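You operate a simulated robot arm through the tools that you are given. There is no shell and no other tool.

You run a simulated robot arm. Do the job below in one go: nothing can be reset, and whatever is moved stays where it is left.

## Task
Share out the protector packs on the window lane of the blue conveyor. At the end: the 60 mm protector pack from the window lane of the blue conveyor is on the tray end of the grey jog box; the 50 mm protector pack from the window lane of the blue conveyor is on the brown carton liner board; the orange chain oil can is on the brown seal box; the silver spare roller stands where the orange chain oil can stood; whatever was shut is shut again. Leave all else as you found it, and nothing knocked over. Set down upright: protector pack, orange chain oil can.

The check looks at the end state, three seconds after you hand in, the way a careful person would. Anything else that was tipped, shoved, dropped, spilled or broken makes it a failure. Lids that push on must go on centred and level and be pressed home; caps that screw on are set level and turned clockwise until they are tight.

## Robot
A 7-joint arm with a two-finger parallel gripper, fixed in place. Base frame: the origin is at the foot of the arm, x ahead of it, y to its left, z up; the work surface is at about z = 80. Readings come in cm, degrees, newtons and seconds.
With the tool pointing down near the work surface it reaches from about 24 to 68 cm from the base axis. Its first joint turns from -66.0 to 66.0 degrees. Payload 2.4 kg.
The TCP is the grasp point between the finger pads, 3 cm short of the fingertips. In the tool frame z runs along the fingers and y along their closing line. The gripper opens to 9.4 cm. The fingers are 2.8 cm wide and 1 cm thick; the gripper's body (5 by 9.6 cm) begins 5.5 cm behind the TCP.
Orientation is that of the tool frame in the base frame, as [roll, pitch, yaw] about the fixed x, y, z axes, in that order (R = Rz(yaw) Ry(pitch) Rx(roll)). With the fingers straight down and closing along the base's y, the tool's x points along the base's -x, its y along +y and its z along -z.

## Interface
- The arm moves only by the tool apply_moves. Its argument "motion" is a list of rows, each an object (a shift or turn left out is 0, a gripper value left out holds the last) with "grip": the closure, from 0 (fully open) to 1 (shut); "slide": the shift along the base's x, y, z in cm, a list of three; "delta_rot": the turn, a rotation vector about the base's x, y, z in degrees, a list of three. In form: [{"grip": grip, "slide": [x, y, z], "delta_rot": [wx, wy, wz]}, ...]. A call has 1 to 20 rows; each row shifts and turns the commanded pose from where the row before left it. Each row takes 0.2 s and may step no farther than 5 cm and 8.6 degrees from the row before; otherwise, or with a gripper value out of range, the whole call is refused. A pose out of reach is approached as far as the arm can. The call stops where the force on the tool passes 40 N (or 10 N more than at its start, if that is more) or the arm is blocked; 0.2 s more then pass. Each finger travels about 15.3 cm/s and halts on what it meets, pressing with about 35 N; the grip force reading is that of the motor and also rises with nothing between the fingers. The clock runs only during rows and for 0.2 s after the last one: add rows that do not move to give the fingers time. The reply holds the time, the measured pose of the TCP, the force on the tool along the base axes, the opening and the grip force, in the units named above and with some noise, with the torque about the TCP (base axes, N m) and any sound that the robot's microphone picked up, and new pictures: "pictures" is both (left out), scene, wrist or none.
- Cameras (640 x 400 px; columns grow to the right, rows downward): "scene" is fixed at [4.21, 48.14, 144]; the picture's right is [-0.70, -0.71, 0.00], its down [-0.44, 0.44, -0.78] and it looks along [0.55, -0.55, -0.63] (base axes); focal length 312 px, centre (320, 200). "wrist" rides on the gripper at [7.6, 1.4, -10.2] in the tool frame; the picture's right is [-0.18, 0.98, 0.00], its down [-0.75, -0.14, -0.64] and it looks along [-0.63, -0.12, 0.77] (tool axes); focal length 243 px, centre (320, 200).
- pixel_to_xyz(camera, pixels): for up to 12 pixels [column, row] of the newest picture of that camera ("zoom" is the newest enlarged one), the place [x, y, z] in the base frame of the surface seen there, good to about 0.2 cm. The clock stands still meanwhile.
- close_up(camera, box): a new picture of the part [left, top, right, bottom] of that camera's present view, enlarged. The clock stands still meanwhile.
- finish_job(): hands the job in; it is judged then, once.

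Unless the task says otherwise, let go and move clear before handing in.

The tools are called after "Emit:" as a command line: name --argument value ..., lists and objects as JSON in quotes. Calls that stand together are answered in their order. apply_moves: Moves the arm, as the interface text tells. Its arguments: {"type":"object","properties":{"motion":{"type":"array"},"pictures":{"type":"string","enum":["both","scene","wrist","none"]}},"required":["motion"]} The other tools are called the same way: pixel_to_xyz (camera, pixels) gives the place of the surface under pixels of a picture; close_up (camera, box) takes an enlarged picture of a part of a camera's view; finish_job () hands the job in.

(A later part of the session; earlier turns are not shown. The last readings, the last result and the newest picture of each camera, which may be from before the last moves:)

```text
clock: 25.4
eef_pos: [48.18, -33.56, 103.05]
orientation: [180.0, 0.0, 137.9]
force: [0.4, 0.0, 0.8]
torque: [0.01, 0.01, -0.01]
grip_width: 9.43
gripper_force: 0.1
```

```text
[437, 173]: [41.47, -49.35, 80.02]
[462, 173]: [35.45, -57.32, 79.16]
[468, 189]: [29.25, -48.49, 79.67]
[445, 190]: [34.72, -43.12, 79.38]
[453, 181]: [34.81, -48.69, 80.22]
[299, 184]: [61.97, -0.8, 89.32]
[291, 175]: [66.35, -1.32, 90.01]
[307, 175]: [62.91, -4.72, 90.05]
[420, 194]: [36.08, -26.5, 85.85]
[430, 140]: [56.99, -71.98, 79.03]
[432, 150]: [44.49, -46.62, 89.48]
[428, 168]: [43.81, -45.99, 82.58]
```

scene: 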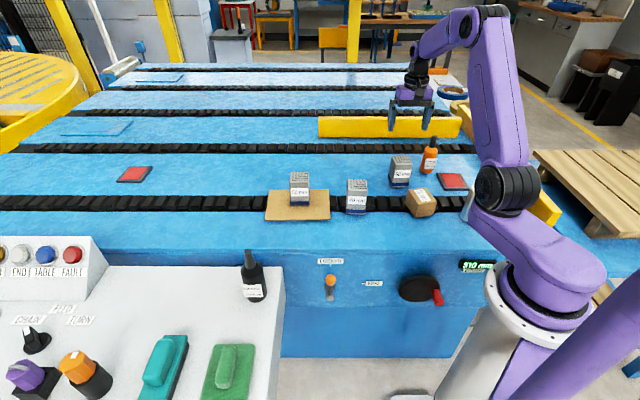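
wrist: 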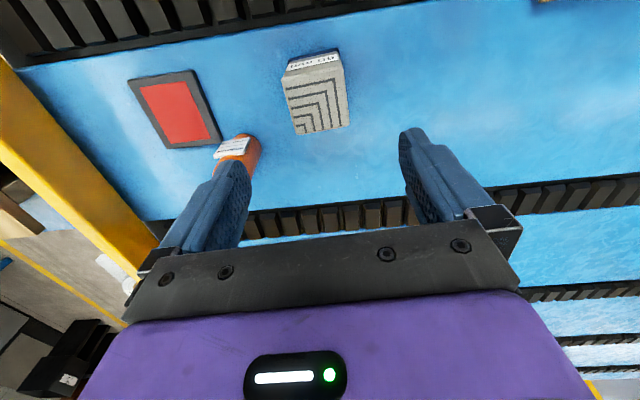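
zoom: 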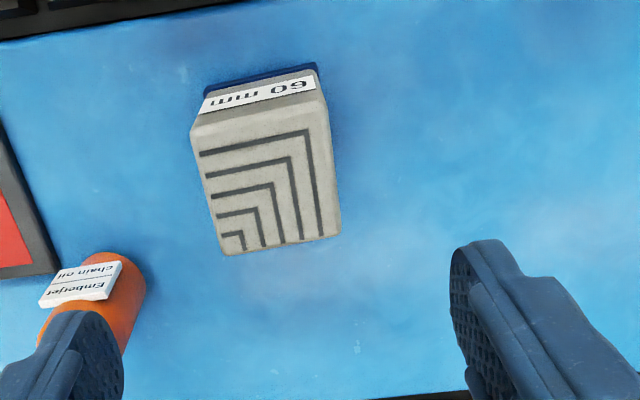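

The 60 mm pack's centre measures (48.0,-33.9) at about the same turn as the tool. I'll descend to grasp height and close.

Emit:
apply_moves --motion '[{"slide": [0, -0.2, -4]}, {"slide": [0, 0, -4]}, {"slide": [0, 0, -4]}, {"slide": [0, 0, -3]}, {"slide": [0, 0, -2]}, {"slide": [0, 0, -1]}, {}, {"grip": 0.2}, {"grip": 0.3}, {"grip": 0.4}, {"grip": 0.5}, {"grip": 1}, {}, {}]'

```text
clock: 28.4
eef_pos: [48.25, -33.89, 85.01]
orientation: [-180.0, 0.0, 138.0]
force: [-0.3, -0.5, 0.6]
torque: [0.01, -0.04, 0.0]
grip_width: 6.19
gripper_force: 34.8
```

scene: 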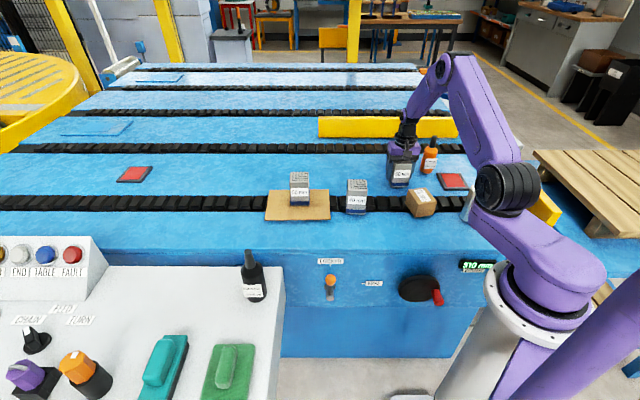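
wrist: 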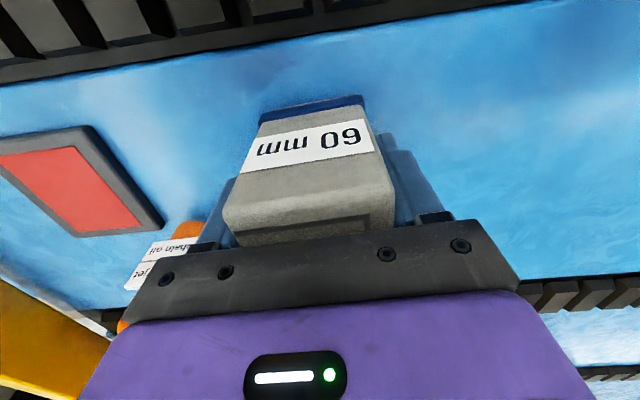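

The fingers halted at 6.19 cm on the 60 mm pack. I'll lift slowly this time and check whether it slips.

Emit:
apply_moves --motion '[{"slide": [0, 0, 0.3]}, {"slide": [0, 0, 0.3]}, {"slide": [0, 0, 0.4]}, {"slide": [0, 0, 0.5]}, {}]'

```text
clock: 29.6
eef_pos: [48.09, -33.82, 86.51]
orientation: [180.0, 0.0, 138.0]
force: [-0.1, 0.3, -2.3]
torque: [0.0, -0.03, 0.0]
grip_width: 6.21
gripper_force: 35.2
```

scene: 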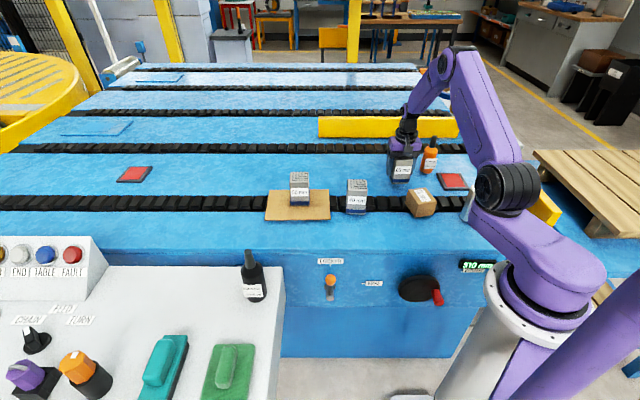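
wrist: 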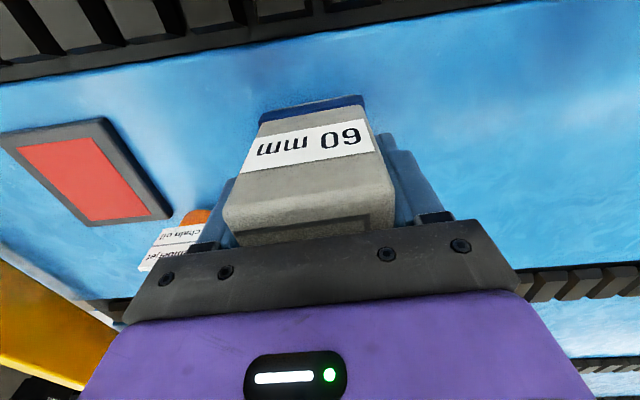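

There's no slip this time: the view inside the gripper is unchanged and about 2.5 N is carried. I'll measure the tray end layout, then carry the pack over.

Emit:
pixel_to_xyz --camera "scene" --pixels '[[248, 254], [249, 270], [243, 290], [264, 290], [254, 300], [216, 346], [254, 346], [248, 398], [163, 337], [187, 337], [143, 395], [205, 395]]'

Emit:
pixel_to_xyz --camera "scene" --pixels '[[284, 268], [107, 267], [270, 395], [120, 300], [170, 300], [200, 300], [220, 320], [210, 330], [190, 320], [230, 330], [240, 310], [150, 320]]'

Emit:
apply_moves --motion '[{"slide": [0, 0, 1]}, {"slide": [0, 0, 2]}, {"slide": [0, 0, 3]}, {"slide": [0, 0, 4]}, {"slide": [0, 0, 4]}, {"slide": [0, 0, 4]}, {"slide": [0, 0, 4]}, {"slide": [0, 0, 4]}, {}]'

```text
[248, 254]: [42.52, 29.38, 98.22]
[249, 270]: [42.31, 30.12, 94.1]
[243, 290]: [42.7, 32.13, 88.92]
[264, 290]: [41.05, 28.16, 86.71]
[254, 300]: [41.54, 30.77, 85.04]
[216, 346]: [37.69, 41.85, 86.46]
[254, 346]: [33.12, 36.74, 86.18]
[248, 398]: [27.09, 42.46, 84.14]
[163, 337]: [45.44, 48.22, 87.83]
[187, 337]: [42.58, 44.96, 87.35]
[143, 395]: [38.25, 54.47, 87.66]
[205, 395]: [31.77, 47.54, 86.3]
```

```text
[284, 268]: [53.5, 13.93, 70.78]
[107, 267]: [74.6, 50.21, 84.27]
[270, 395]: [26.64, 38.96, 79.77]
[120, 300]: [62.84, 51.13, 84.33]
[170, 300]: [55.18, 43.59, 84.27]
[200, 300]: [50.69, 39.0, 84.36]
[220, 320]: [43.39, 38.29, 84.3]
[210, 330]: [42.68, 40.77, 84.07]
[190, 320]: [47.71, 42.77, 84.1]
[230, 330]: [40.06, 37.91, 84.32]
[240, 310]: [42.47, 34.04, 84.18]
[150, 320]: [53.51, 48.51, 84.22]
```

```text
clock: 31.6
eef_pos: [48.15, -33.78, 112.63]
orientation: [-180.0, 0.0, 138.0]
force: [-0.3, 0.5, -2.7]
torque: [-0.01, 0.0, -0.01]
grip_width: 6.2
gripper_force: 34.2
```

scene: 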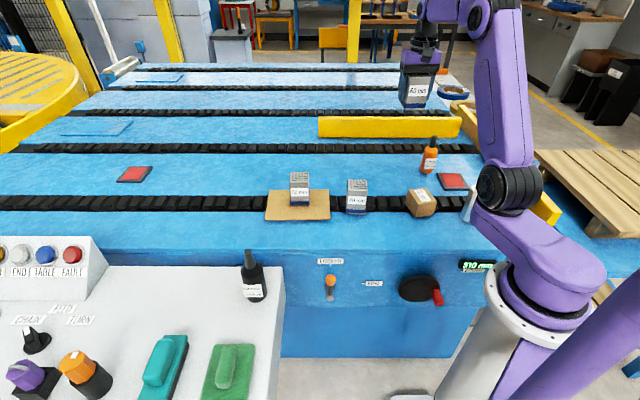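
wrist: 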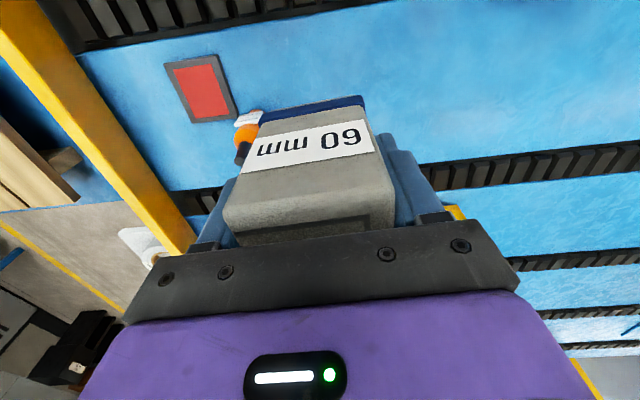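

The 60 mm pack is up and steady. Free space on the tray end is centred near (48,38), with the bottle at (42.7,29.5) and the teal pad corner at (42.6,45). I'll carry the pack there high, turning the tool 42° on the way.

Emit:
apply_moves --motion '[{"slide": [0, 3, 0], "delta_rot": [0, 0, 2]}, {"slide": [0, 4.5, 0], "delta_rot": [0, 0, 2.5]}, {"slide": [0, 4.5, 0], "delta_rot": [0, 0, 2.5]}, {"slide": [0, 4.5, 0], "delta_rot": [0, 0, 2.5]}, {"slide": [0, 4.5, 0], "delta_rot": [0, 0, 2.5]}, {"slide": [0, 4.5, 0], "delta_rot": [0, 0, 2.5]}, {"slide": [0, 4.5, 0], "delta_rot": [0, 0, 2.5]}, {"slide": [0, 4.5, 0], "delta_rot": [0, 0, 2.5]}, {"slide": [0, 4.5, 0], "delta_rot": [0, 0, 2.5]}, {"slide": [0, 4.5, 0], "delta_rot": [0, 0, 2.5]}, {"slide": [0, 4.5, 0], "delta_rot": [0, 0, 2.5]}, {"slide": [0, 4.5, 0], "delta_rot": [0, 0, 2.5]}, {"slide": [0, 4.5, 0], "delta_rot": [0, 0, 2.5]}, {"slide": [0, 4.5, 0], "delta_rot": [0, 0, 2.5]}, {"slide": [0, 4.5, 0], "delta_rot": [0, 0, 2.5]}, {"slide": [0, 4.5, 0], "delta_rot": [0, 0, 2.5]}, {"slide": [0, 1.4, 0], "delta_rot": [0, 0, 2.5]}, {}, {}]'

Emit:
close_up --camera "scene" --box '[120, 180, 360, 400]'

```text
clock: 35.6
eef_pos: [48.08, 38.1, 112.32]
orientation: [-180.0, 0.0, 180.0]
force: [-0.5, 0.0, -2.3]
torque: [-0.03, 0.02, 0.02]
grip_width: 6.21
gripper_force: 34.9
```

scene: 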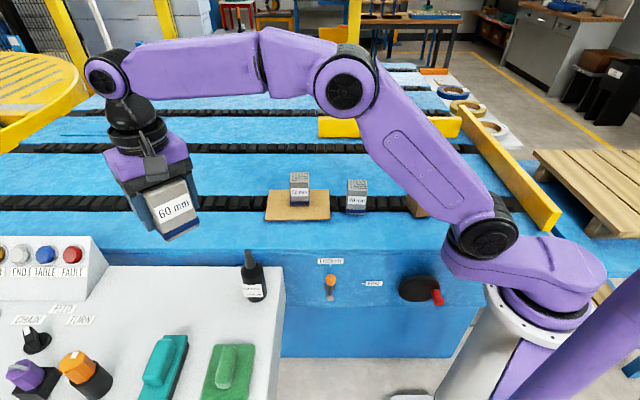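
wrist: 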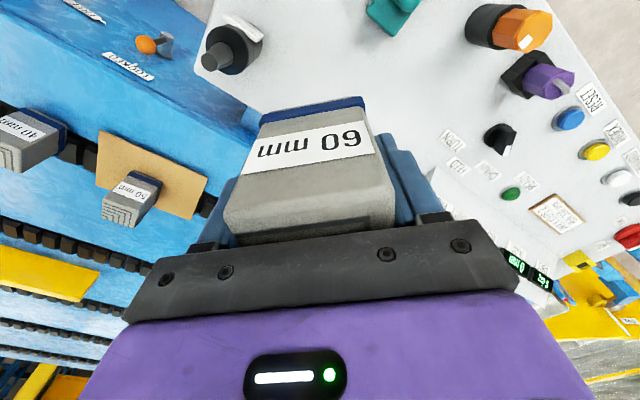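

```text
1.82 times, centred on (240, 290) of scene
```

zoom: 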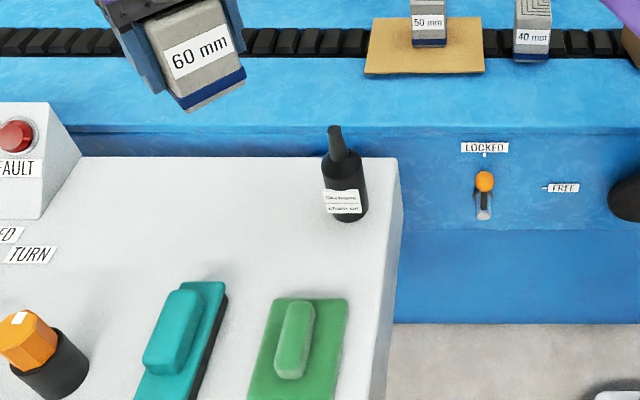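

Emit:
pixel_to_xyz --camera "zoom" --pixels '[[188, 107], [240, 82], [213, 92], [175, 95], [165, 40], [215, 20], [195, 55], [220, 180], [280, 220], [340, 130], [345, 205], [150, 260]]'

```text
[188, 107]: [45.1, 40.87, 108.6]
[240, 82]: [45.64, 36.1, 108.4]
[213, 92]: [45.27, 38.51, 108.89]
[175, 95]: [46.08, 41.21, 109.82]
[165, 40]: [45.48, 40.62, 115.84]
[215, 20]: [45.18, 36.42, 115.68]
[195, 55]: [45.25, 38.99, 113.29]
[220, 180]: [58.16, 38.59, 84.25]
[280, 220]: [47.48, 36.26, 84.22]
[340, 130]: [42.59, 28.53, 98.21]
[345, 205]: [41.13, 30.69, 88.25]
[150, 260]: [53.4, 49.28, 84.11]
```

The pack hangs at (48,38.4) with its bottom near z≈108 and clear space below; the panel top is 84.2. I'll descend to a couple of centimetres above it.

Emit:
apply_moves --motion '[{"slide": [0, 0, -3]}, {"slide": [0, 0, -4]}, {"slide": [0, 0, -4]}, {"slide": [0, 0, -4]}, {"slide": [0, 0, -3]}, {"slide": [0, 0, -2]}, {"slide": [0, 0, -1]}, {}, {}]'

Emit:
close_up --camera "scene" --box '[140, 230, 300, 350]'

```text
clock: 37.6
eef_pos: [48.2, 38.26, 91.45]
orientation: [180.0, 0.0, 179.9]
force: [0.9, 0.2, -2.4]
torque: [-0.01, 0.0, 0.0]
grip_width: 6.23
gripper_force: 35.1
```

scene: 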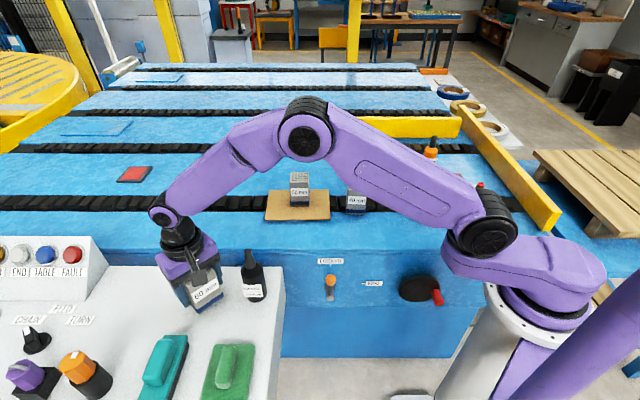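
wrist: 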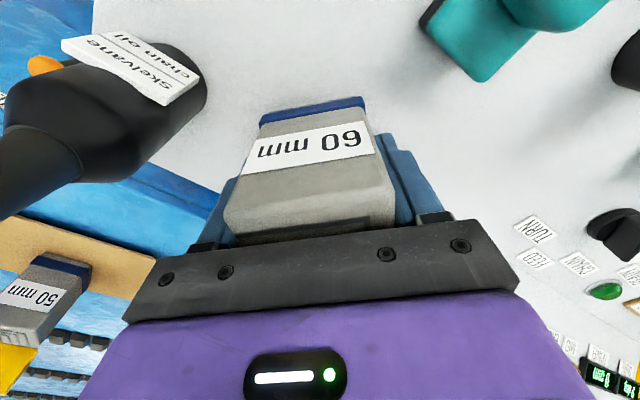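

```text
3.33 times, centred on (220, 290) of scene
```

zoom: 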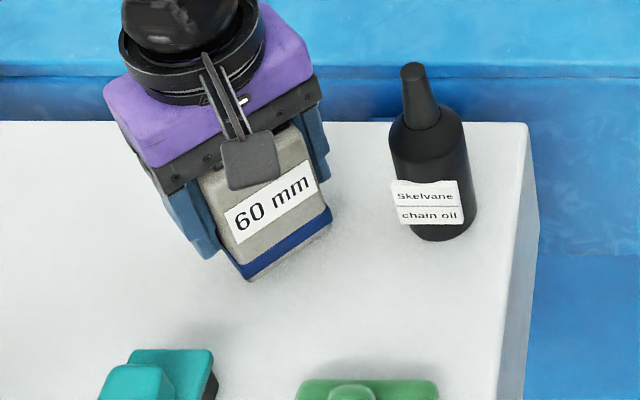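

Emit:
pixel_to_xyz --camera "zoom" --pixels '[[250, 275], [326, 225], [290, 250], [290, 262], [245, 285], [300, 280], [240, 262], [400, 235]]'

Emit:
apply_moves --motion '[{"slide": [0, 0, -0.5]}, {"slide": [0, 0, -0.3]}, {}]' --pictures "none"

```text
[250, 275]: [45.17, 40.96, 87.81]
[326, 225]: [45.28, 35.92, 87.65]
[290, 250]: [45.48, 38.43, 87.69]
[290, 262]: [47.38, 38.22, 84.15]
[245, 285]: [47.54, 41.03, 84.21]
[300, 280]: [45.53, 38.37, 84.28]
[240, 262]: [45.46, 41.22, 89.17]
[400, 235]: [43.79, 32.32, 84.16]
```

```text
clock: 38.4
eef_pos: [48.09, 38.07, 90.65]
orientation: [179.9, 0.0, 180.0]
force: [-0.5, 0.6, -3.4]
torque: [0.0, 0.03, 0.03]
grip_width: 6.21
gripper_force: 34.5
```

Emit:
apply_moves --motion '[{"slide": [0, 0, -0.4]}, {"slide": [0, 0, -0.3]}, {}]' --pictures "none"

Emit:
close_up --camera "scene" --box '[170, 260, 250, 330]'

```text
clock: 39.2
eef_pos: [48.22, 38.08, 89.79]
orientation: [180.0, 0.0, 179.9]
force: [-0.7, 0.0, -2.0]
torque: [-0.02, 0.01, -0.06]
grip_width: 6.19
gripper_force: 35.0
```

```text
5.71 times, centred on (210, 295) of scene
```

zoom: 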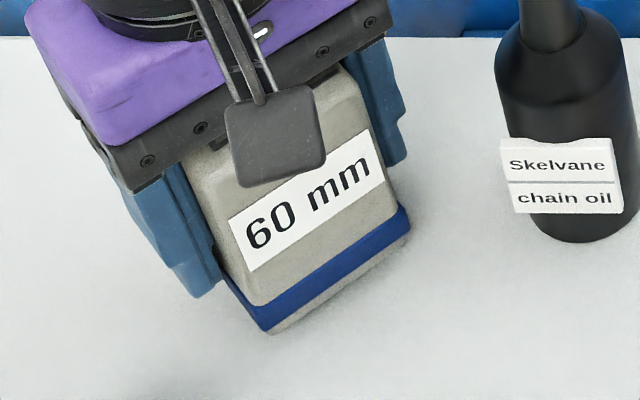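

Emit:
apply_moves --motion '[{"slide": [0, 0, -0.2]}, {}]' --pictures "none"

Emit:
pixel_to_xyz --camera "zoom" --pixels '[[272, 328], [338, 285], [338, 278], [338, 297], [400, 240], [265, 320]]'

```text
clock: 39.8
eef_pos: [48.18, 38.05, 89.62]
orientation: [180.0, 0.0, -180.0]
force: [-0.2, -0.1, -2.0]
torque: [-0.02, -0.01, -0.02]
grip_width: 6.22
gripper_force: 35.0
```

```text
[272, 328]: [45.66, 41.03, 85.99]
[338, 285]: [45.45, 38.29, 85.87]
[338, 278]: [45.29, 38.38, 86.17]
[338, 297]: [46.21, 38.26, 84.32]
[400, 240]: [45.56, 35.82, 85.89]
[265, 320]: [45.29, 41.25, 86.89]
```

The bottom edge reads about 85.3 against 84.25 for the panel, so roughly 1 cm remains. I'll continue in fine steps.

Emit:
apply_moves --motion '[{"slide": [0, 0, -0.3]}, {"slide": [0, 0, -0.2]}, {}]' --pictures "none"

Emit:
apply_moves --motion '[{"slide": [0, 0, -0.2]}, {}]' --pictures "none"

Emit:
apply_moves --motion '[{"slide": [0, 0, -0.15]}, {}]' --pictures "none"

```text
clock: 40.6
eef_pos: [48.06, 38.02, 89.24]
orientation: [-180.0, 0.0, -180.0]
force: [-0.5, 0.4, -1.5]
torque: [-0.02, 0.01, 0.02]
grip_width: 6.21
gripper_force: 35.0
```

```text
clock: 41.2
eef_pos: [48.05, 37.97, 88.95]
orientation: [180.0, 0.0, 180.0]
force: [-0.1, 0.1, -2.1]
torque: [-0.01, 0.01, -0.01]
grip_width: 6.21
gripper_force: 35.5
```

```text
clock: 41.8
eef_pos: [48.21, 38.07, 88.92]
orientation: [-180.0, 0.0, 180.0]
force: [-2.1, -0.3, 3.3]
torque: [-0.06, -0.01, 0.01]
grip_width: 6.21
gripper_force: 35.0
```

Contact: the force flipped to +3.3 N with the pack on the panel. I'll open the fingers.

Emit:
apply_moves --motion '[{"grip": 0.3}, {"grip": 0.2}, {"grip": 0.1}, {"grip": 0.05}, {}]'

Emit:
close_up --camera "scene" --box '[140, 230, 300, 350]'

```text
clock: 43.0
eef_pos: [48.2, 37.98, 88.93]
orientation: [-180.0, 0.0, 180.0]
force: [-0.2, -0.1, 0.0]
torque: [-0.01, 0.0, 0.01]
grip_width: 8.91
gripper_force: 0.0
```

scene: 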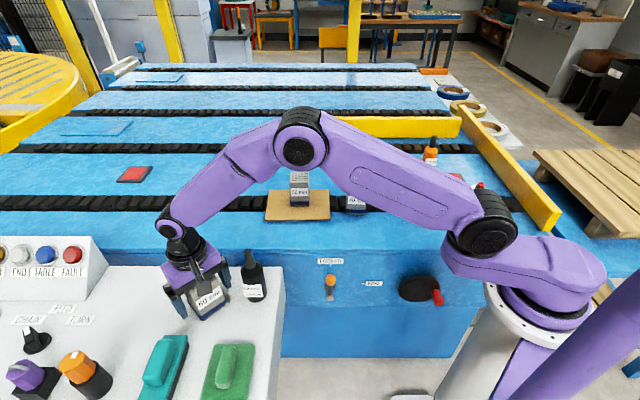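
wrist: 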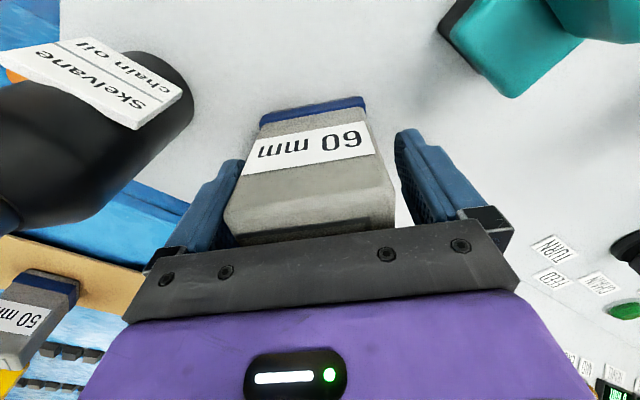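

```text
3.33 times, centred on (220, 290) of scene
```

zoom: 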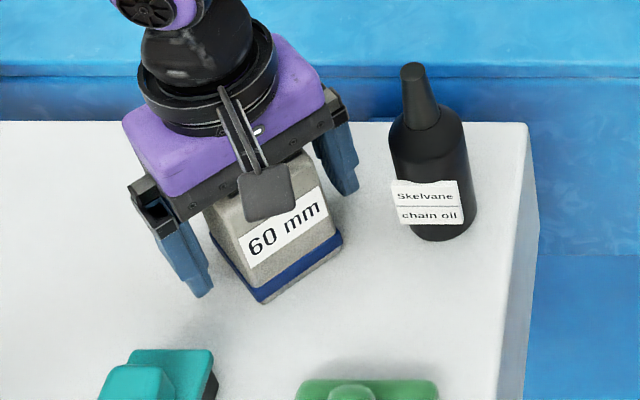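

The 60 mm pack stands upright on the tray end. I'll open fully, rise straight up slowly, then travel to above the orange can while turning the tool.

Emit:
apply_moves --motion '[{"grip": 0.0}, {}, {"slide": [0, 0, 1]}, {"slide": [0, 0, 2]}, {"slide": [0, 0, 3]}, {"slide": [0, 0, 4]}, {"slide": [0, 0, 5]}, {"slide": [0, 0, 5]}, {"slide": [0, 0, 5]}, {}]'

Emit:
apply_moves --motion '[{"slide": [-0.1, -4.5, 0], "delta_rot": [0, 0, -2.5]}, {"slide": [-0.1, -4.5, 0], "delta_rot": [0, 0, -2.5]}, {"slide": [-0.1, -4.5, 0], "delta_rot": [0, 0, -2.5]}, {"slide": [-0.1, -4.5, 0], "delta_rot": [0, 0, -2.5]}, {"slide": [-0.1, -4.5, 0], "delta_rot": [0, 0, -2.5]}, {"slide": [-0.1, -4.5, 0], "delta_rot": [0, 0, -2.5]}, {"slide": [-0.1, -4.5, 0], "delta_rot": [0, 0, -2.5]}, {"slide": [-0.1, -4.5, 0], "delta_rot": [0, 0, -2.5]}, {"slide": [-0.1, -4.5, 0], "delta_rot": [0, 0, -2.5]}, {"slide": [-0.1, -4.5, 0], "delta_rot": [0, 0, -2.5]}, {"slide": [-0.1, -4.5, 0], "delta_rot": [0, 0, -2.5]}, {"slide": [-0.1, -4.5, 0], "delta_rot": [0, 0, -2.5]}, {"slide": [-0.1, -4.5, 0], "delta_rot": [0, 0, -2.5]}, {"slide": [-0.1, -4.5, 0], "delta_rot": [0, 0, -2.5]}, {"slide": [-0.1, -4.5, 0], "delta_rot": [0, 0, -2.5]}, {"slide": [-0.1, -4.5, 0], "delta_rot": [0, 0, -2.5]}, {"slide": [-0.1, -4.5, 0], "delta_rot": [0, 0, -2.5]}, {"slide": [-0.1, -4.5, 0], "delta_rot": [0, 0, -2]}, {"slide": [-0.4, -4.0, 0]}, {}]'

```text
clock: 45.2
eef_pos: [48.28, 38.25, 114.09]
orientation: [180.0, 0.0, -180.0]
force: [0.0, -0.2, -0.5]
torque: [0.02, -0.01, -0.04]
grip_width: 9.38
gripper_force: 0.0
```

scene: 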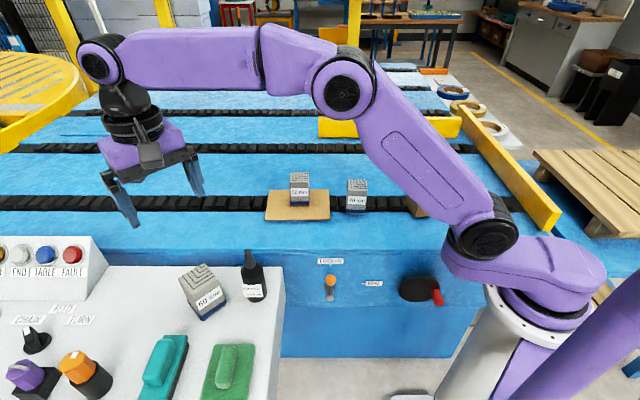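
wrist: 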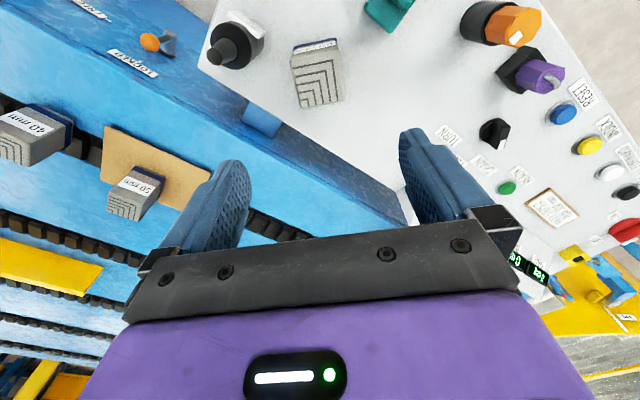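

```text
clock: 49.4
eef_pos: [45.92, -46.48, 113.89]
orientation: [180.0, 0.0, 135.4]
force: [0.1, -0.2, 0.0]
torque: [0.03, 0.0, -0.01]
grip_width: 9.4
gripper_force: 0.0
```

scene: 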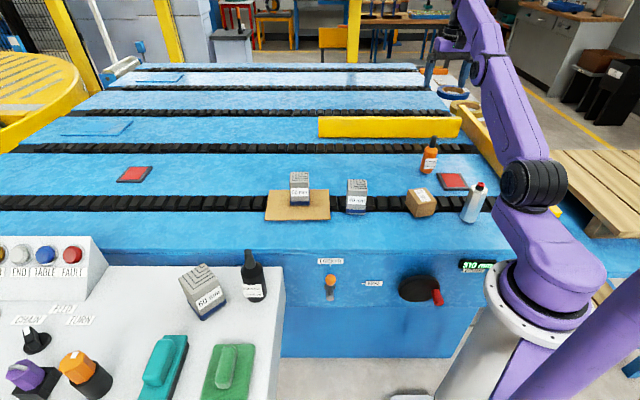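
wrist: 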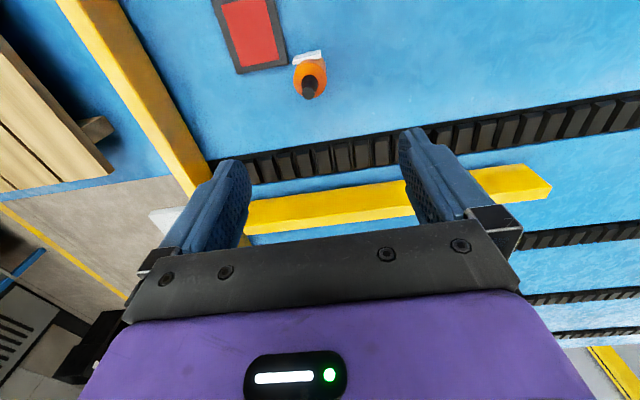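

All standing objects look right in the scene view. I'll zoom on the orange can from both cameras to find its axis.

Emit:
close_up --camera "wrist" --box '[260, 30, 360, 120]'

Emit:
pixel_to_xyz --camera "zoom" --pixels '[[310, 260], [310, 290], [310, 310], [300, 270], [240, 220], [370, 215], [300, 180], [250, 180], [350, 180], [310, 230], [270, 250], [350, 250]]'

Emit:
close_up --camera "scene" --box '[400, 125, 460, 185]'

```text
4.44 times, centred on (310, 75) of wrist
```

zoom: 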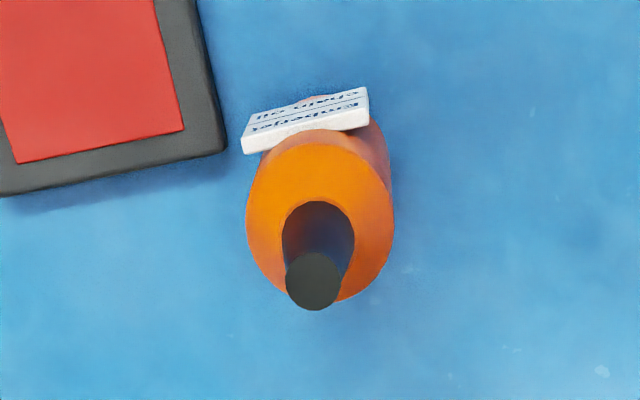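

```text
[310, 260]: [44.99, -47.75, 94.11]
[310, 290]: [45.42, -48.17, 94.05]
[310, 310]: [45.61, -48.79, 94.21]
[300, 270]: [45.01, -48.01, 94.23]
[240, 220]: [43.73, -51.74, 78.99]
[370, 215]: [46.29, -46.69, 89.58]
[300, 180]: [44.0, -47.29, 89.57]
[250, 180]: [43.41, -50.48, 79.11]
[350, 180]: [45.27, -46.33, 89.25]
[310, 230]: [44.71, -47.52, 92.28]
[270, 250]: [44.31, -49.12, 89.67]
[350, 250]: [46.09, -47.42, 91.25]
```

```text
6.67 times, centred on (430, 155) of scene
```

zoom: 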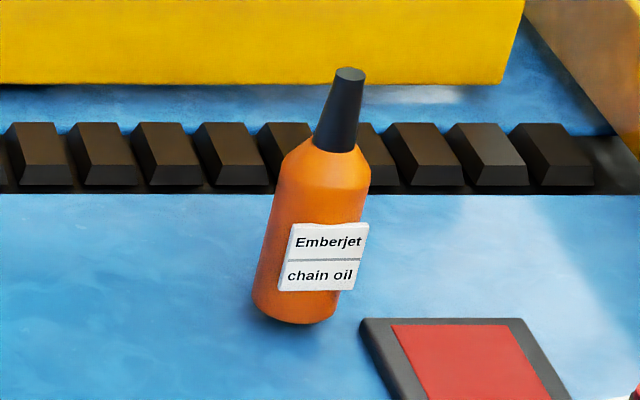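

The can's cap top centre is at about (45.4,-48.1,94.15); the shoulder is at z≈88–89.7 and the straight body is below. I'll move above it, centred, at z≈102.

Emit:
apply_moves --motion '[{"slide": [-0.42, -1.13, -3]}, {"slide": [0, 0, -4]}, {"slide": [0, 0, -3]}, {"slide": [0, 0, -1.5]}, {}, {}]'

Emit:
close_up --camera "wrist" --box '[220, 60, 420, 210]'

```text
clock: 50.8
eef_pos: [45.74, -47.97, 102.23]
orientation: [-179.9, 0.0, 135.4]
force: [0.0, 0.4, -0.5]
torque: [-0.02, -0.01, 0.02]
grip_width: 9.4
gripper_force: 0.0
```

scene: 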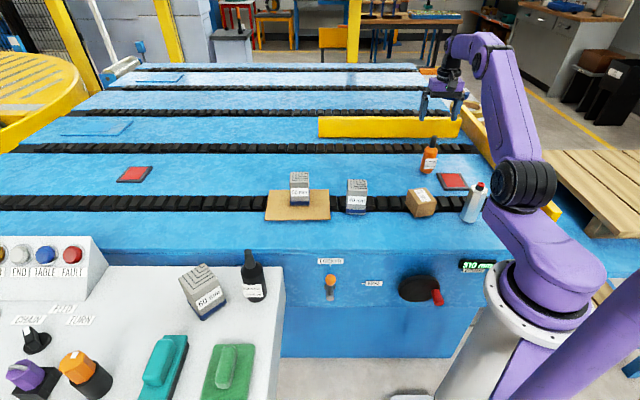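
wrist: 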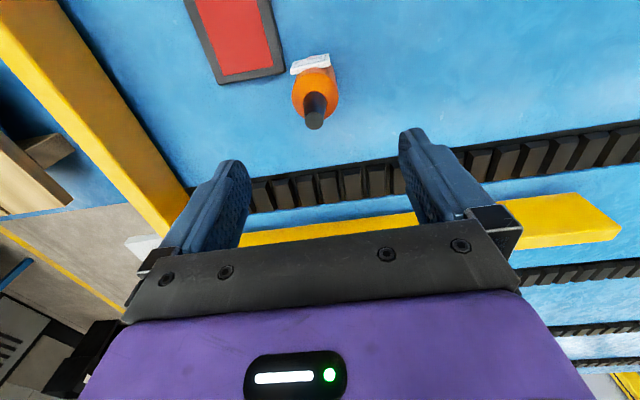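

```text
2.67 times, centred on (320, 135) of wrist
```

zoom: 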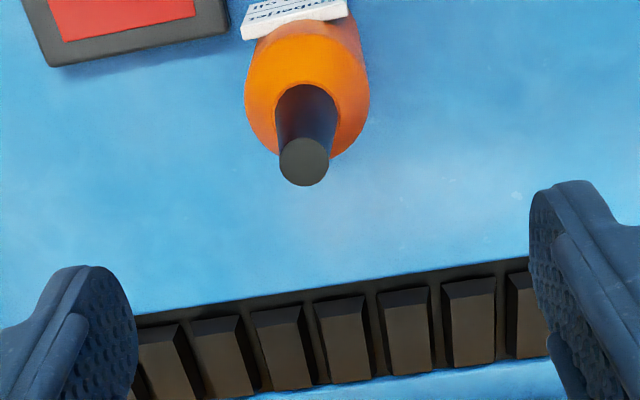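

The cap top shows at (314,121), whereas directly below the TCP would be (320,125), so I need about -0.55 cm in x. I'll correct, descend partway and re-check.

Emit:
apply_moves --motion '[{"slide": [-0.55, -0.05, -1]}, {"slide": [0, 0, -2]}, {"slide": [0, 0, -2]}, {"slide": [0, 0, -2]}, {}, {}]'

Emit:
close_up --camera "wrist" --box '[200, 90, 440, 240]'

Emit:
close_up --camera "scene" --box '[390, 90, 490, 190]'

```text
clock: 52.2
eef_pos: [45.16, -48.16, 95.45]
orientation: [180.0, 0.0, 135.6]
force: [0.8, 0.8, -0.2]
torque: [-0.04, -0.02, -0.01]
grip_width: 9.39
gripper_force: 0.1
```

scene: 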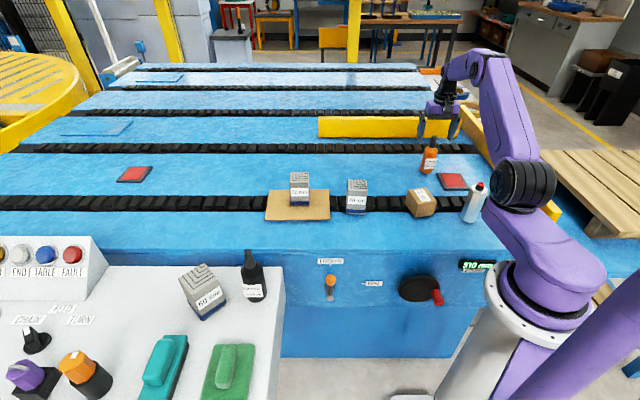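
wrist: 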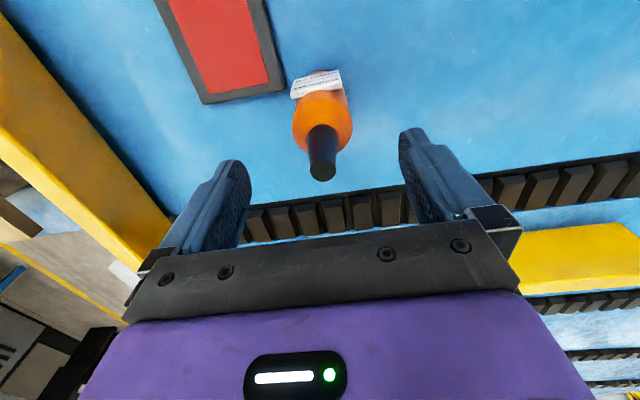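

```text
2.67 times, centred on (320, 165) of wrist
```

zoom: 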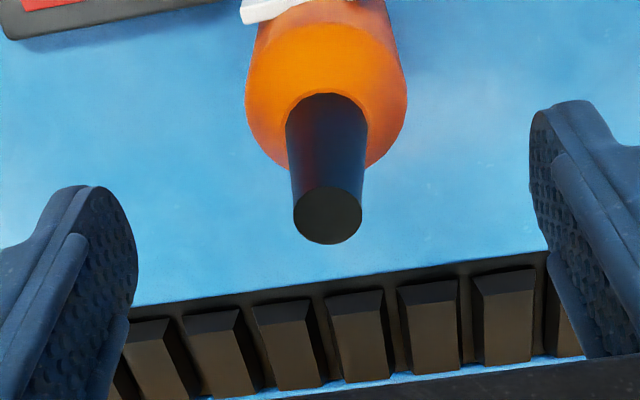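

```text
4.00 times, centred on (440, 140) of scene
```

zoom: 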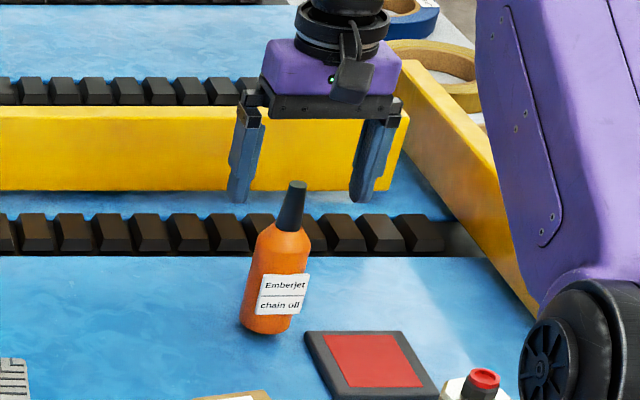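

Emit:
pixel_to_xyz --camera "zoom" --pixels '[[297, 184], [292, 205], [240, 195], [232, 190], [246, 190], [355, 190], [362, 192], [368, 180], [380, 140], [248, 140], [260, 140], [366, 140]]'

Emit:
pixel_to_xyz --camera "wrist" --pixels '[[323, 170], [323, 173], [320, 140], [313, 160], [333, 160], [245, 180], [408, 150], [300, 130], [345, 125], [240, 190], [405, 170], [330, 100]]'

```text
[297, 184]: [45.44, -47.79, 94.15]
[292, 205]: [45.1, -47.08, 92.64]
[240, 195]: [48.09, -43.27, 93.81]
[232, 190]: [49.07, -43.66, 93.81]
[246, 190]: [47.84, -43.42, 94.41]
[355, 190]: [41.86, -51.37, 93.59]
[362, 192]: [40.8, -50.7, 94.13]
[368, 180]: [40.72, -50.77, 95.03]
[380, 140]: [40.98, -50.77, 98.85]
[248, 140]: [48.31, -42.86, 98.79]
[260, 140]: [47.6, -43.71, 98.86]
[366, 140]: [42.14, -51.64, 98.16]
```

```text
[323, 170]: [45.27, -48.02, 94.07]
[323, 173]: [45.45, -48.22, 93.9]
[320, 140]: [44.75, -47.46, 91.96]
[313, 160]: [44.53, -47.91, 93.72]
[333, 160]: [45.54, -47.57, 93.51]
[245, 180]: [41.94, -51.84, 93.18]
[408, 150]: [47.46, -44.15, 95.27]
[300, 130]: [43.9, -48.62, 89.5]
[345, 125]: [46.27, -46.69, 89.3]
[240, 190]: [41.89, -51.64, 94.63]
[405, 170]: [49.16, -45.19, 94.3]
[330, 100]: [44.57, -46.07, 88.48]
```

The pads' midpoint is at (45.1,-48.2) and the cap axis at (45.3,-48.0), so it's centred to within 0.3 cm. I'll nudge 0.1 cm, then descend so the tips reach z≈86.2 (palm above the cap) and close gently.

Emit:
apply_moves --motion '[{"slide": [0.12, 0.12, -2]}, {"slide": [0, 0, -2]}, {"slide": [0, 0, -1.5]}, {"slide": [0, 0, -0.6]}, {}, {}]'

Emit:
close_up --camera "scene" --box '[390, 90, 490, 190]'

```text
clock: 53.6
eef_pos: [45.33, -47.97, 89.32]
orientation: [180.0, 0.0, 135.5]
force: [0.3, 0.6, -0.1]
torque: [0.02, 0.01, -0.01]
grip_width: 9.4
gripper_force: 0.1
```

scene: 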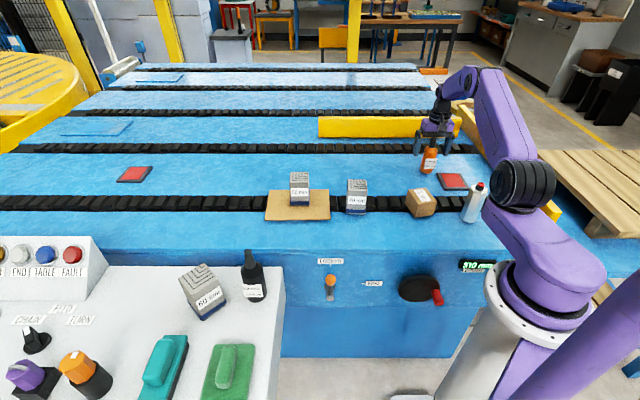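
wrist: 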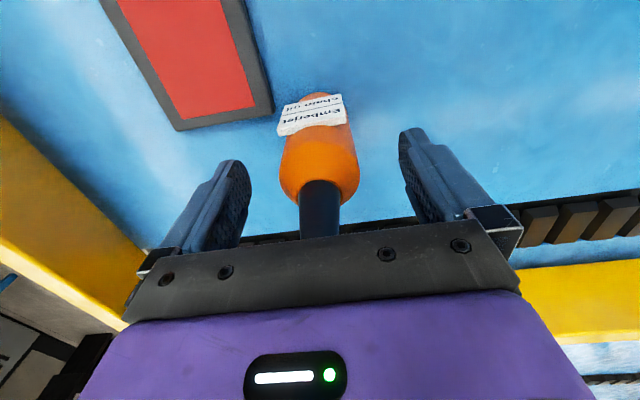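

```text
4.00 times, centred on (440, 140) of scene
```

zoom: 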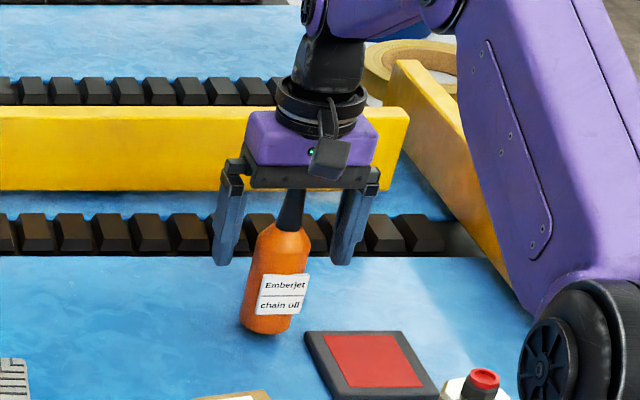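

The palm is just above the cap and the fingers straddle the body, with wrist gaps of about 37 px and 44 px. I'll close gradually.

Emit:
apply_moves --motion '[{"grip": 0.2}, {"grip": 0.35}, {"grip": 0.42}, {"grip": 0.46}, {"grip": 0.5}, {"grip": 0.54}, {"grip": 0.6}, {"grip": 0.8}, {"grip": 1}, {}, {}]'

Emit:
close_up --camera "scene" --box '[390, 90, 490, 190]'

```text
clock: 56.0
eef_pos: [45.21, -47.84, 89.25]
orientation: [-179.9, 0.0, 135.5]
force: [-0.8, -0.3, 0.9]
torque: [-0.02, 0.0, -0.02]
grip_width: 4.42
gripper_force: 34.9
```

scene: 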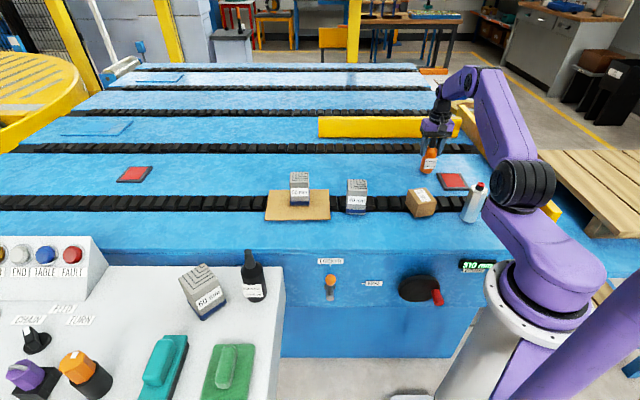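
wrist: 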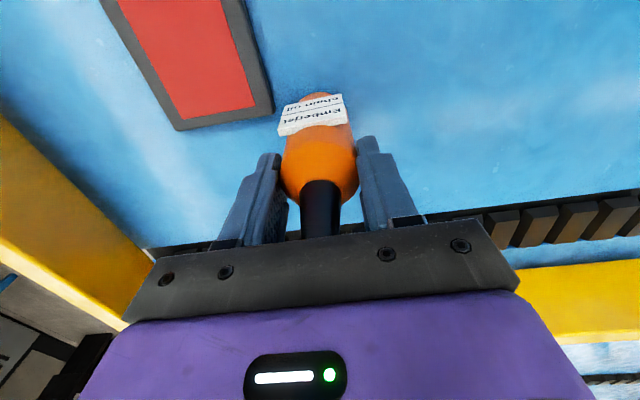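

```text
4.00 times, centred on (440, 140) of scene
```

zoom: 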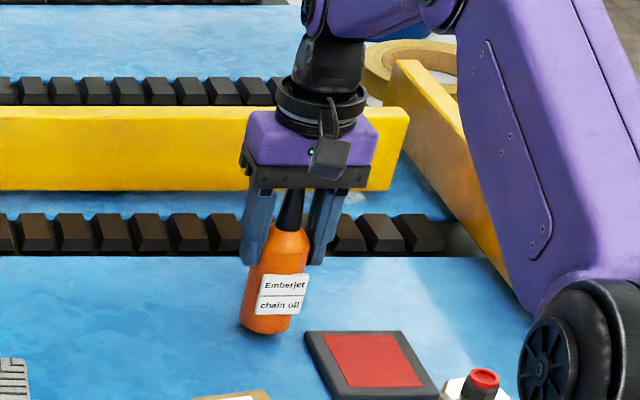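

The can is gripped at 4.42 cm and still upright at its original spot, with commanded TCP about (44.97,-48.03). I'll lift slowly.

Emit:
apply_moves --motion '[{"slide": [0, 0, 0.3]}, {"slide": [0, 0, 0.3]}, {"slide": [0, 0, 0.4]}, {"slide": [0, 0, 0.5]}, {}]'

Emit:
close_up --camera "scene" --box '[390, 90, 490, 190]'

```text
clock: 57.2
eef_pos: [45.22, -48.07, 90.82]
orientation: [-180.0, 0.0, 135.5]
force: [-0.7, -0.3, -2.6]
torque: [0.02, 0.03, 0.01]
grip_width: 4.45
gripper_force: 35.1
```

scene: 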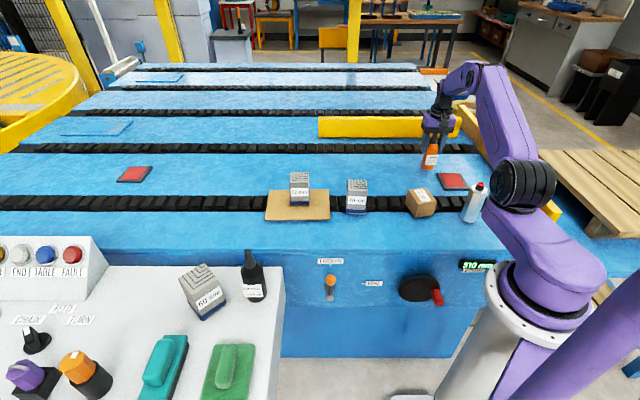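
wrist: 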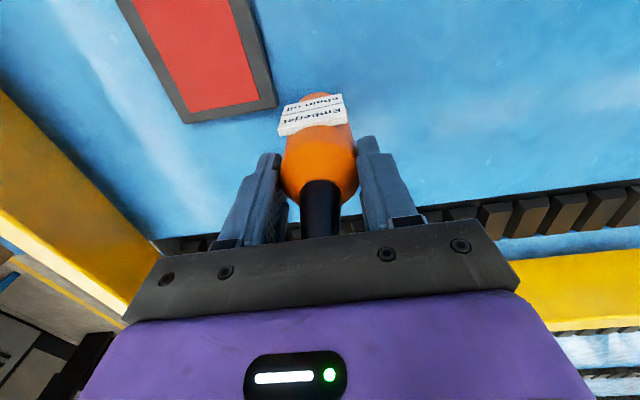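

```text
4.00 times, centred on (440, 140) of scene
```

zoom: 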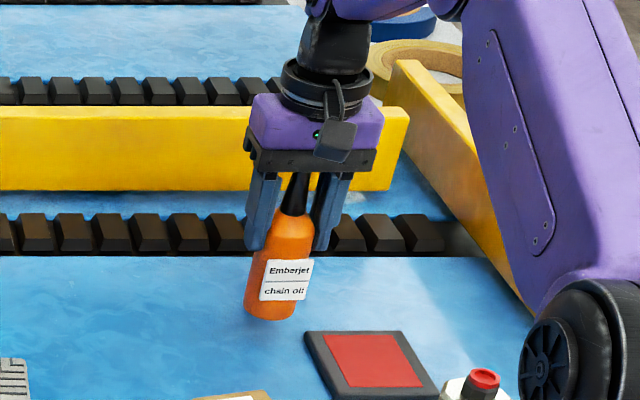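

The can came up straight with no slip, carrying about 2.8 N. I'll continue up and carry it over the brown box centre at (35.5,-26.3).

Emit:
apply_moves --motion '[{"slide": [0, 0, 1]}, {"slide": [0, 0, 2]}, {"slide": [0, 0, 3]}, {"slide": [0, 0, 4]}, {"slide": [0, 0, 4]}, {"slide": [-0.8, 1.8, 0]}, {"slide": [-1.6, 3.5, 0]}, {"slide": [-1.8, 3.9, 0]}, {"slide": [-1.8, 3.9, 0]}, {"slide": [-1.8, 3.9, 0]}, {"slide": [-1.3, 2.94, 0]}, {"slide": [-0.77, 1.8, 0]}, {}, {}]'

Emit:
close_up --camera "scene" --box '[370, 100, 490, 225]'

```text
clock: 60.2
eef_pos: [35.59, -26.13, 104.95]
orientation: [-180.0, 0.0, 135.4]
force: [-0.3, -0.2, -2.1]
torque: [0.0, -0.02, -0.01]
grip_width: 4.45
gripper_force: 35.8
```

scene: 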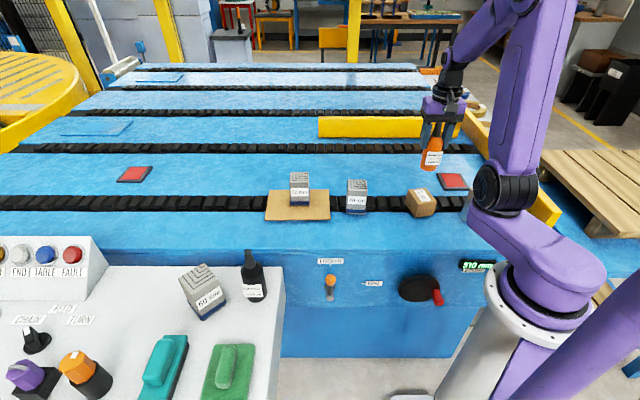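
wrist: 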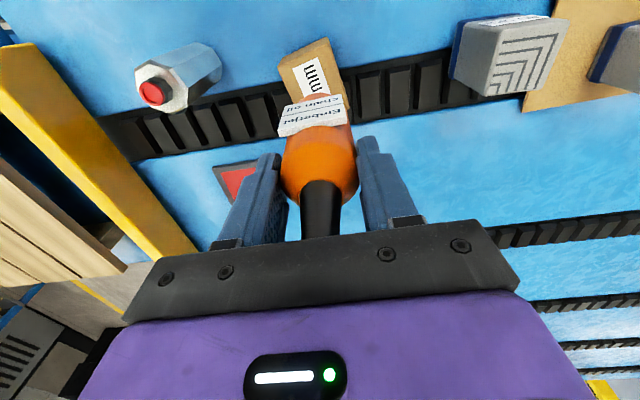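

```text
3.20 times, centred on (430, 162) of scene
```

zoom: 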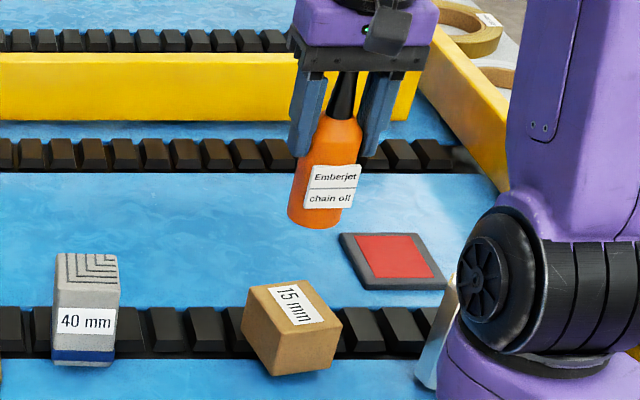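

Emit:
pixel_to_xyz --camera "zoom" --pixels '[[300, 215], [314, 222], [332, 222], [296, 190], [345, 150], [325, 150], [252, 290], [300, 286], [337, 325], [275, 337], [290, 310], [330, 130]]'

```text
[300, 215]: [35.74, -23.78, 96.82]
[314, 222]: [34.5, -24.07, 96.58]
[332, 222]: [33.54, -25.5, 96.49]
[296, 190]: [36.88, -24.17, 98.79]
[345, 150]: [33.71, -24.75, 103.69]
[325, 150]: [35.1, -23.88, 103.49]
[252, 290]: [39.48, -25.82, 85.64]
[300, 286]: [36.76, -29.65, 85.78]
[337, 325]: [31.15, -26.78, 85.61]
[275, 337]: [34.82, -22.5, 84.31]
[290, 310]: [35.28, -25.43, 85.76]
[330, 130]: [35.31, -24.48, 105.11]
```

The can's axis fits (35.5,-26.0) and the box centre is (35.48,-26.31). I'll shift -0.3 in y and descend to about 1.5 cm above the box top.

Emit:
apply_moves --motion '[{"slide": [0, -0.3, -2]}, {"slide": [0, 0, -2.5]}, {"slide": [0, 0, -2]}, {"slide": [0, 0, -1]}, {"slide": [0, 0, -0.8]}, {}, {}]'

Emit:
close_up --camera "scene" --box '[370, 130, 470, 220]'

```text
clock: 61.8
eef_pos: [35.4, -26.48, 96.41]
orientation: [180.0, 0.0, 135.5]
force: [-0.2, -0.2, -0.6]
torque: [-0.02, 0.04, 0.01]
grip_width: 4.44
gripper_force: 35.0
```

scene: 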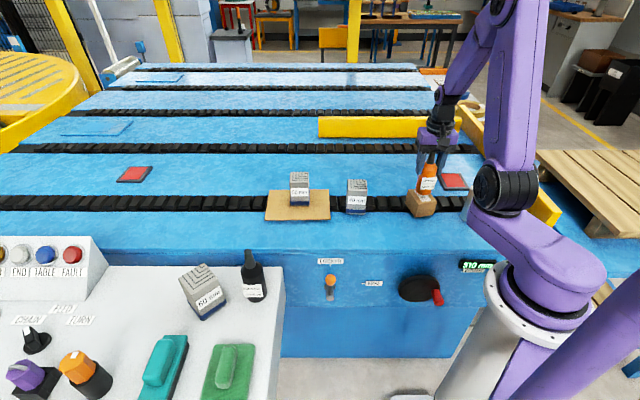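
wrist: 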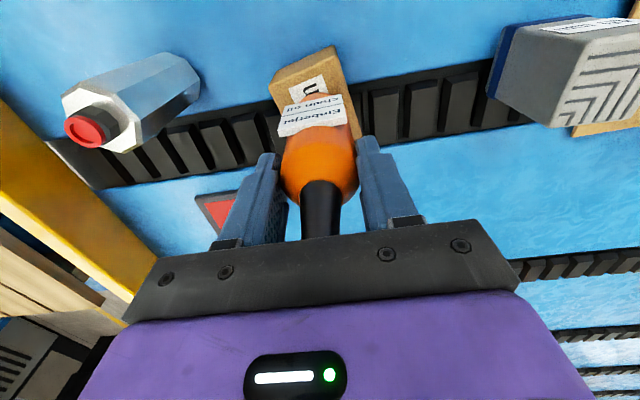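

```text
4.44 times, centred on (420, 175) of scene
```

zoom: 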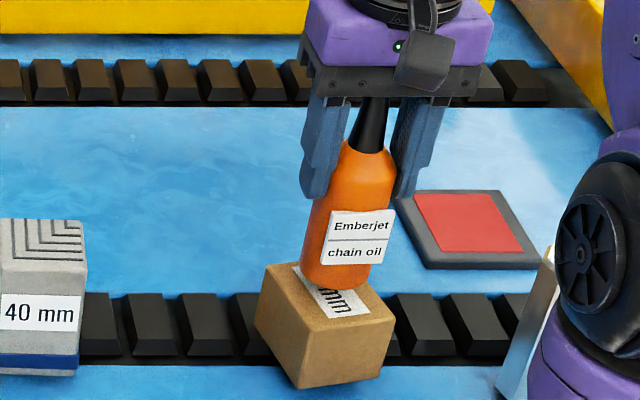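

Emit:
apply_moves --motion '[{"slide": [0, 0, -0.6]}, {"slide": [0, 0, -0.3]}, {}]' --pictures "none"

Emit:
close_up --camera "scene" --box '[390, 150, 450, 220]'

```text
clock: 62.6
eef_pos: [35.41, -26.58, 95.68]
orientation: [180.0, 0.0, 135.5]
force: [0.0, 0.3, -2.6]
torque: [0.07, -0.02, 0.0]
grip_width: 4.43
gripper_force: 34.5
```

```text
5.71 times, centred on (420, 185) of scene
```

zoom: 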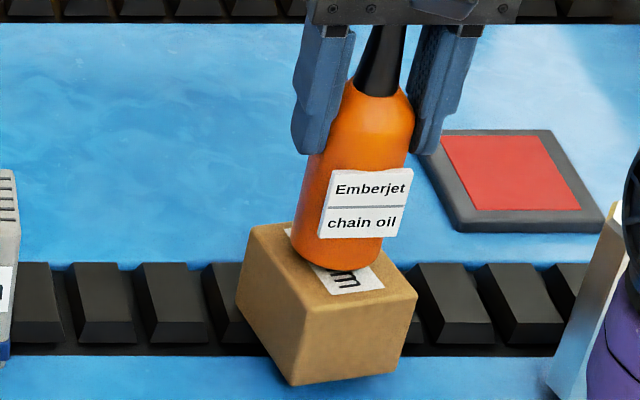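

Emit:
apply_moves --motion '[{"slide": [0, 0, -0.25]}, {}]' --pictures "none"

Emit:
apply_moves --motion '[{"slide": [0, 0, -0.2]}, {}]' --pictures "none"

Emit:
apply_moves --motion '[{"slide": [0, 0, -0.15]}, {}]' --pictures "none"

```text
clock: 63.2
eef_pos: [35.51, -26.62, 95.41]
orientation: [-180.0, 0.0, 135.5]
force: [0.0, 0.2, -3.3]
torque: [0.04, 0.01, 0.01]
grip_width: 4.43
gripper_force: 34.3
```

```text
clock: 63.8
eef_pos: [35.23, -26.69, 95.2]
orientation: [-180.0, 0.1, 135.5]
force: [0.4, 0.6, -2.5]
torque: [-0.04, 0.0, 0.0]
grip_width: 4.43
gripper_force: 35.1
```

```text
clock: 64.4
eef_pos: [35.37, -26.59, 95.05]
orientation: [180.0, 0.0, 135.6]
force: [0.4, 0.1, -3.0]
torque: [0.01, 0.0, -0.02]
grip_width: 4.41
gripper_force: 35.4
```

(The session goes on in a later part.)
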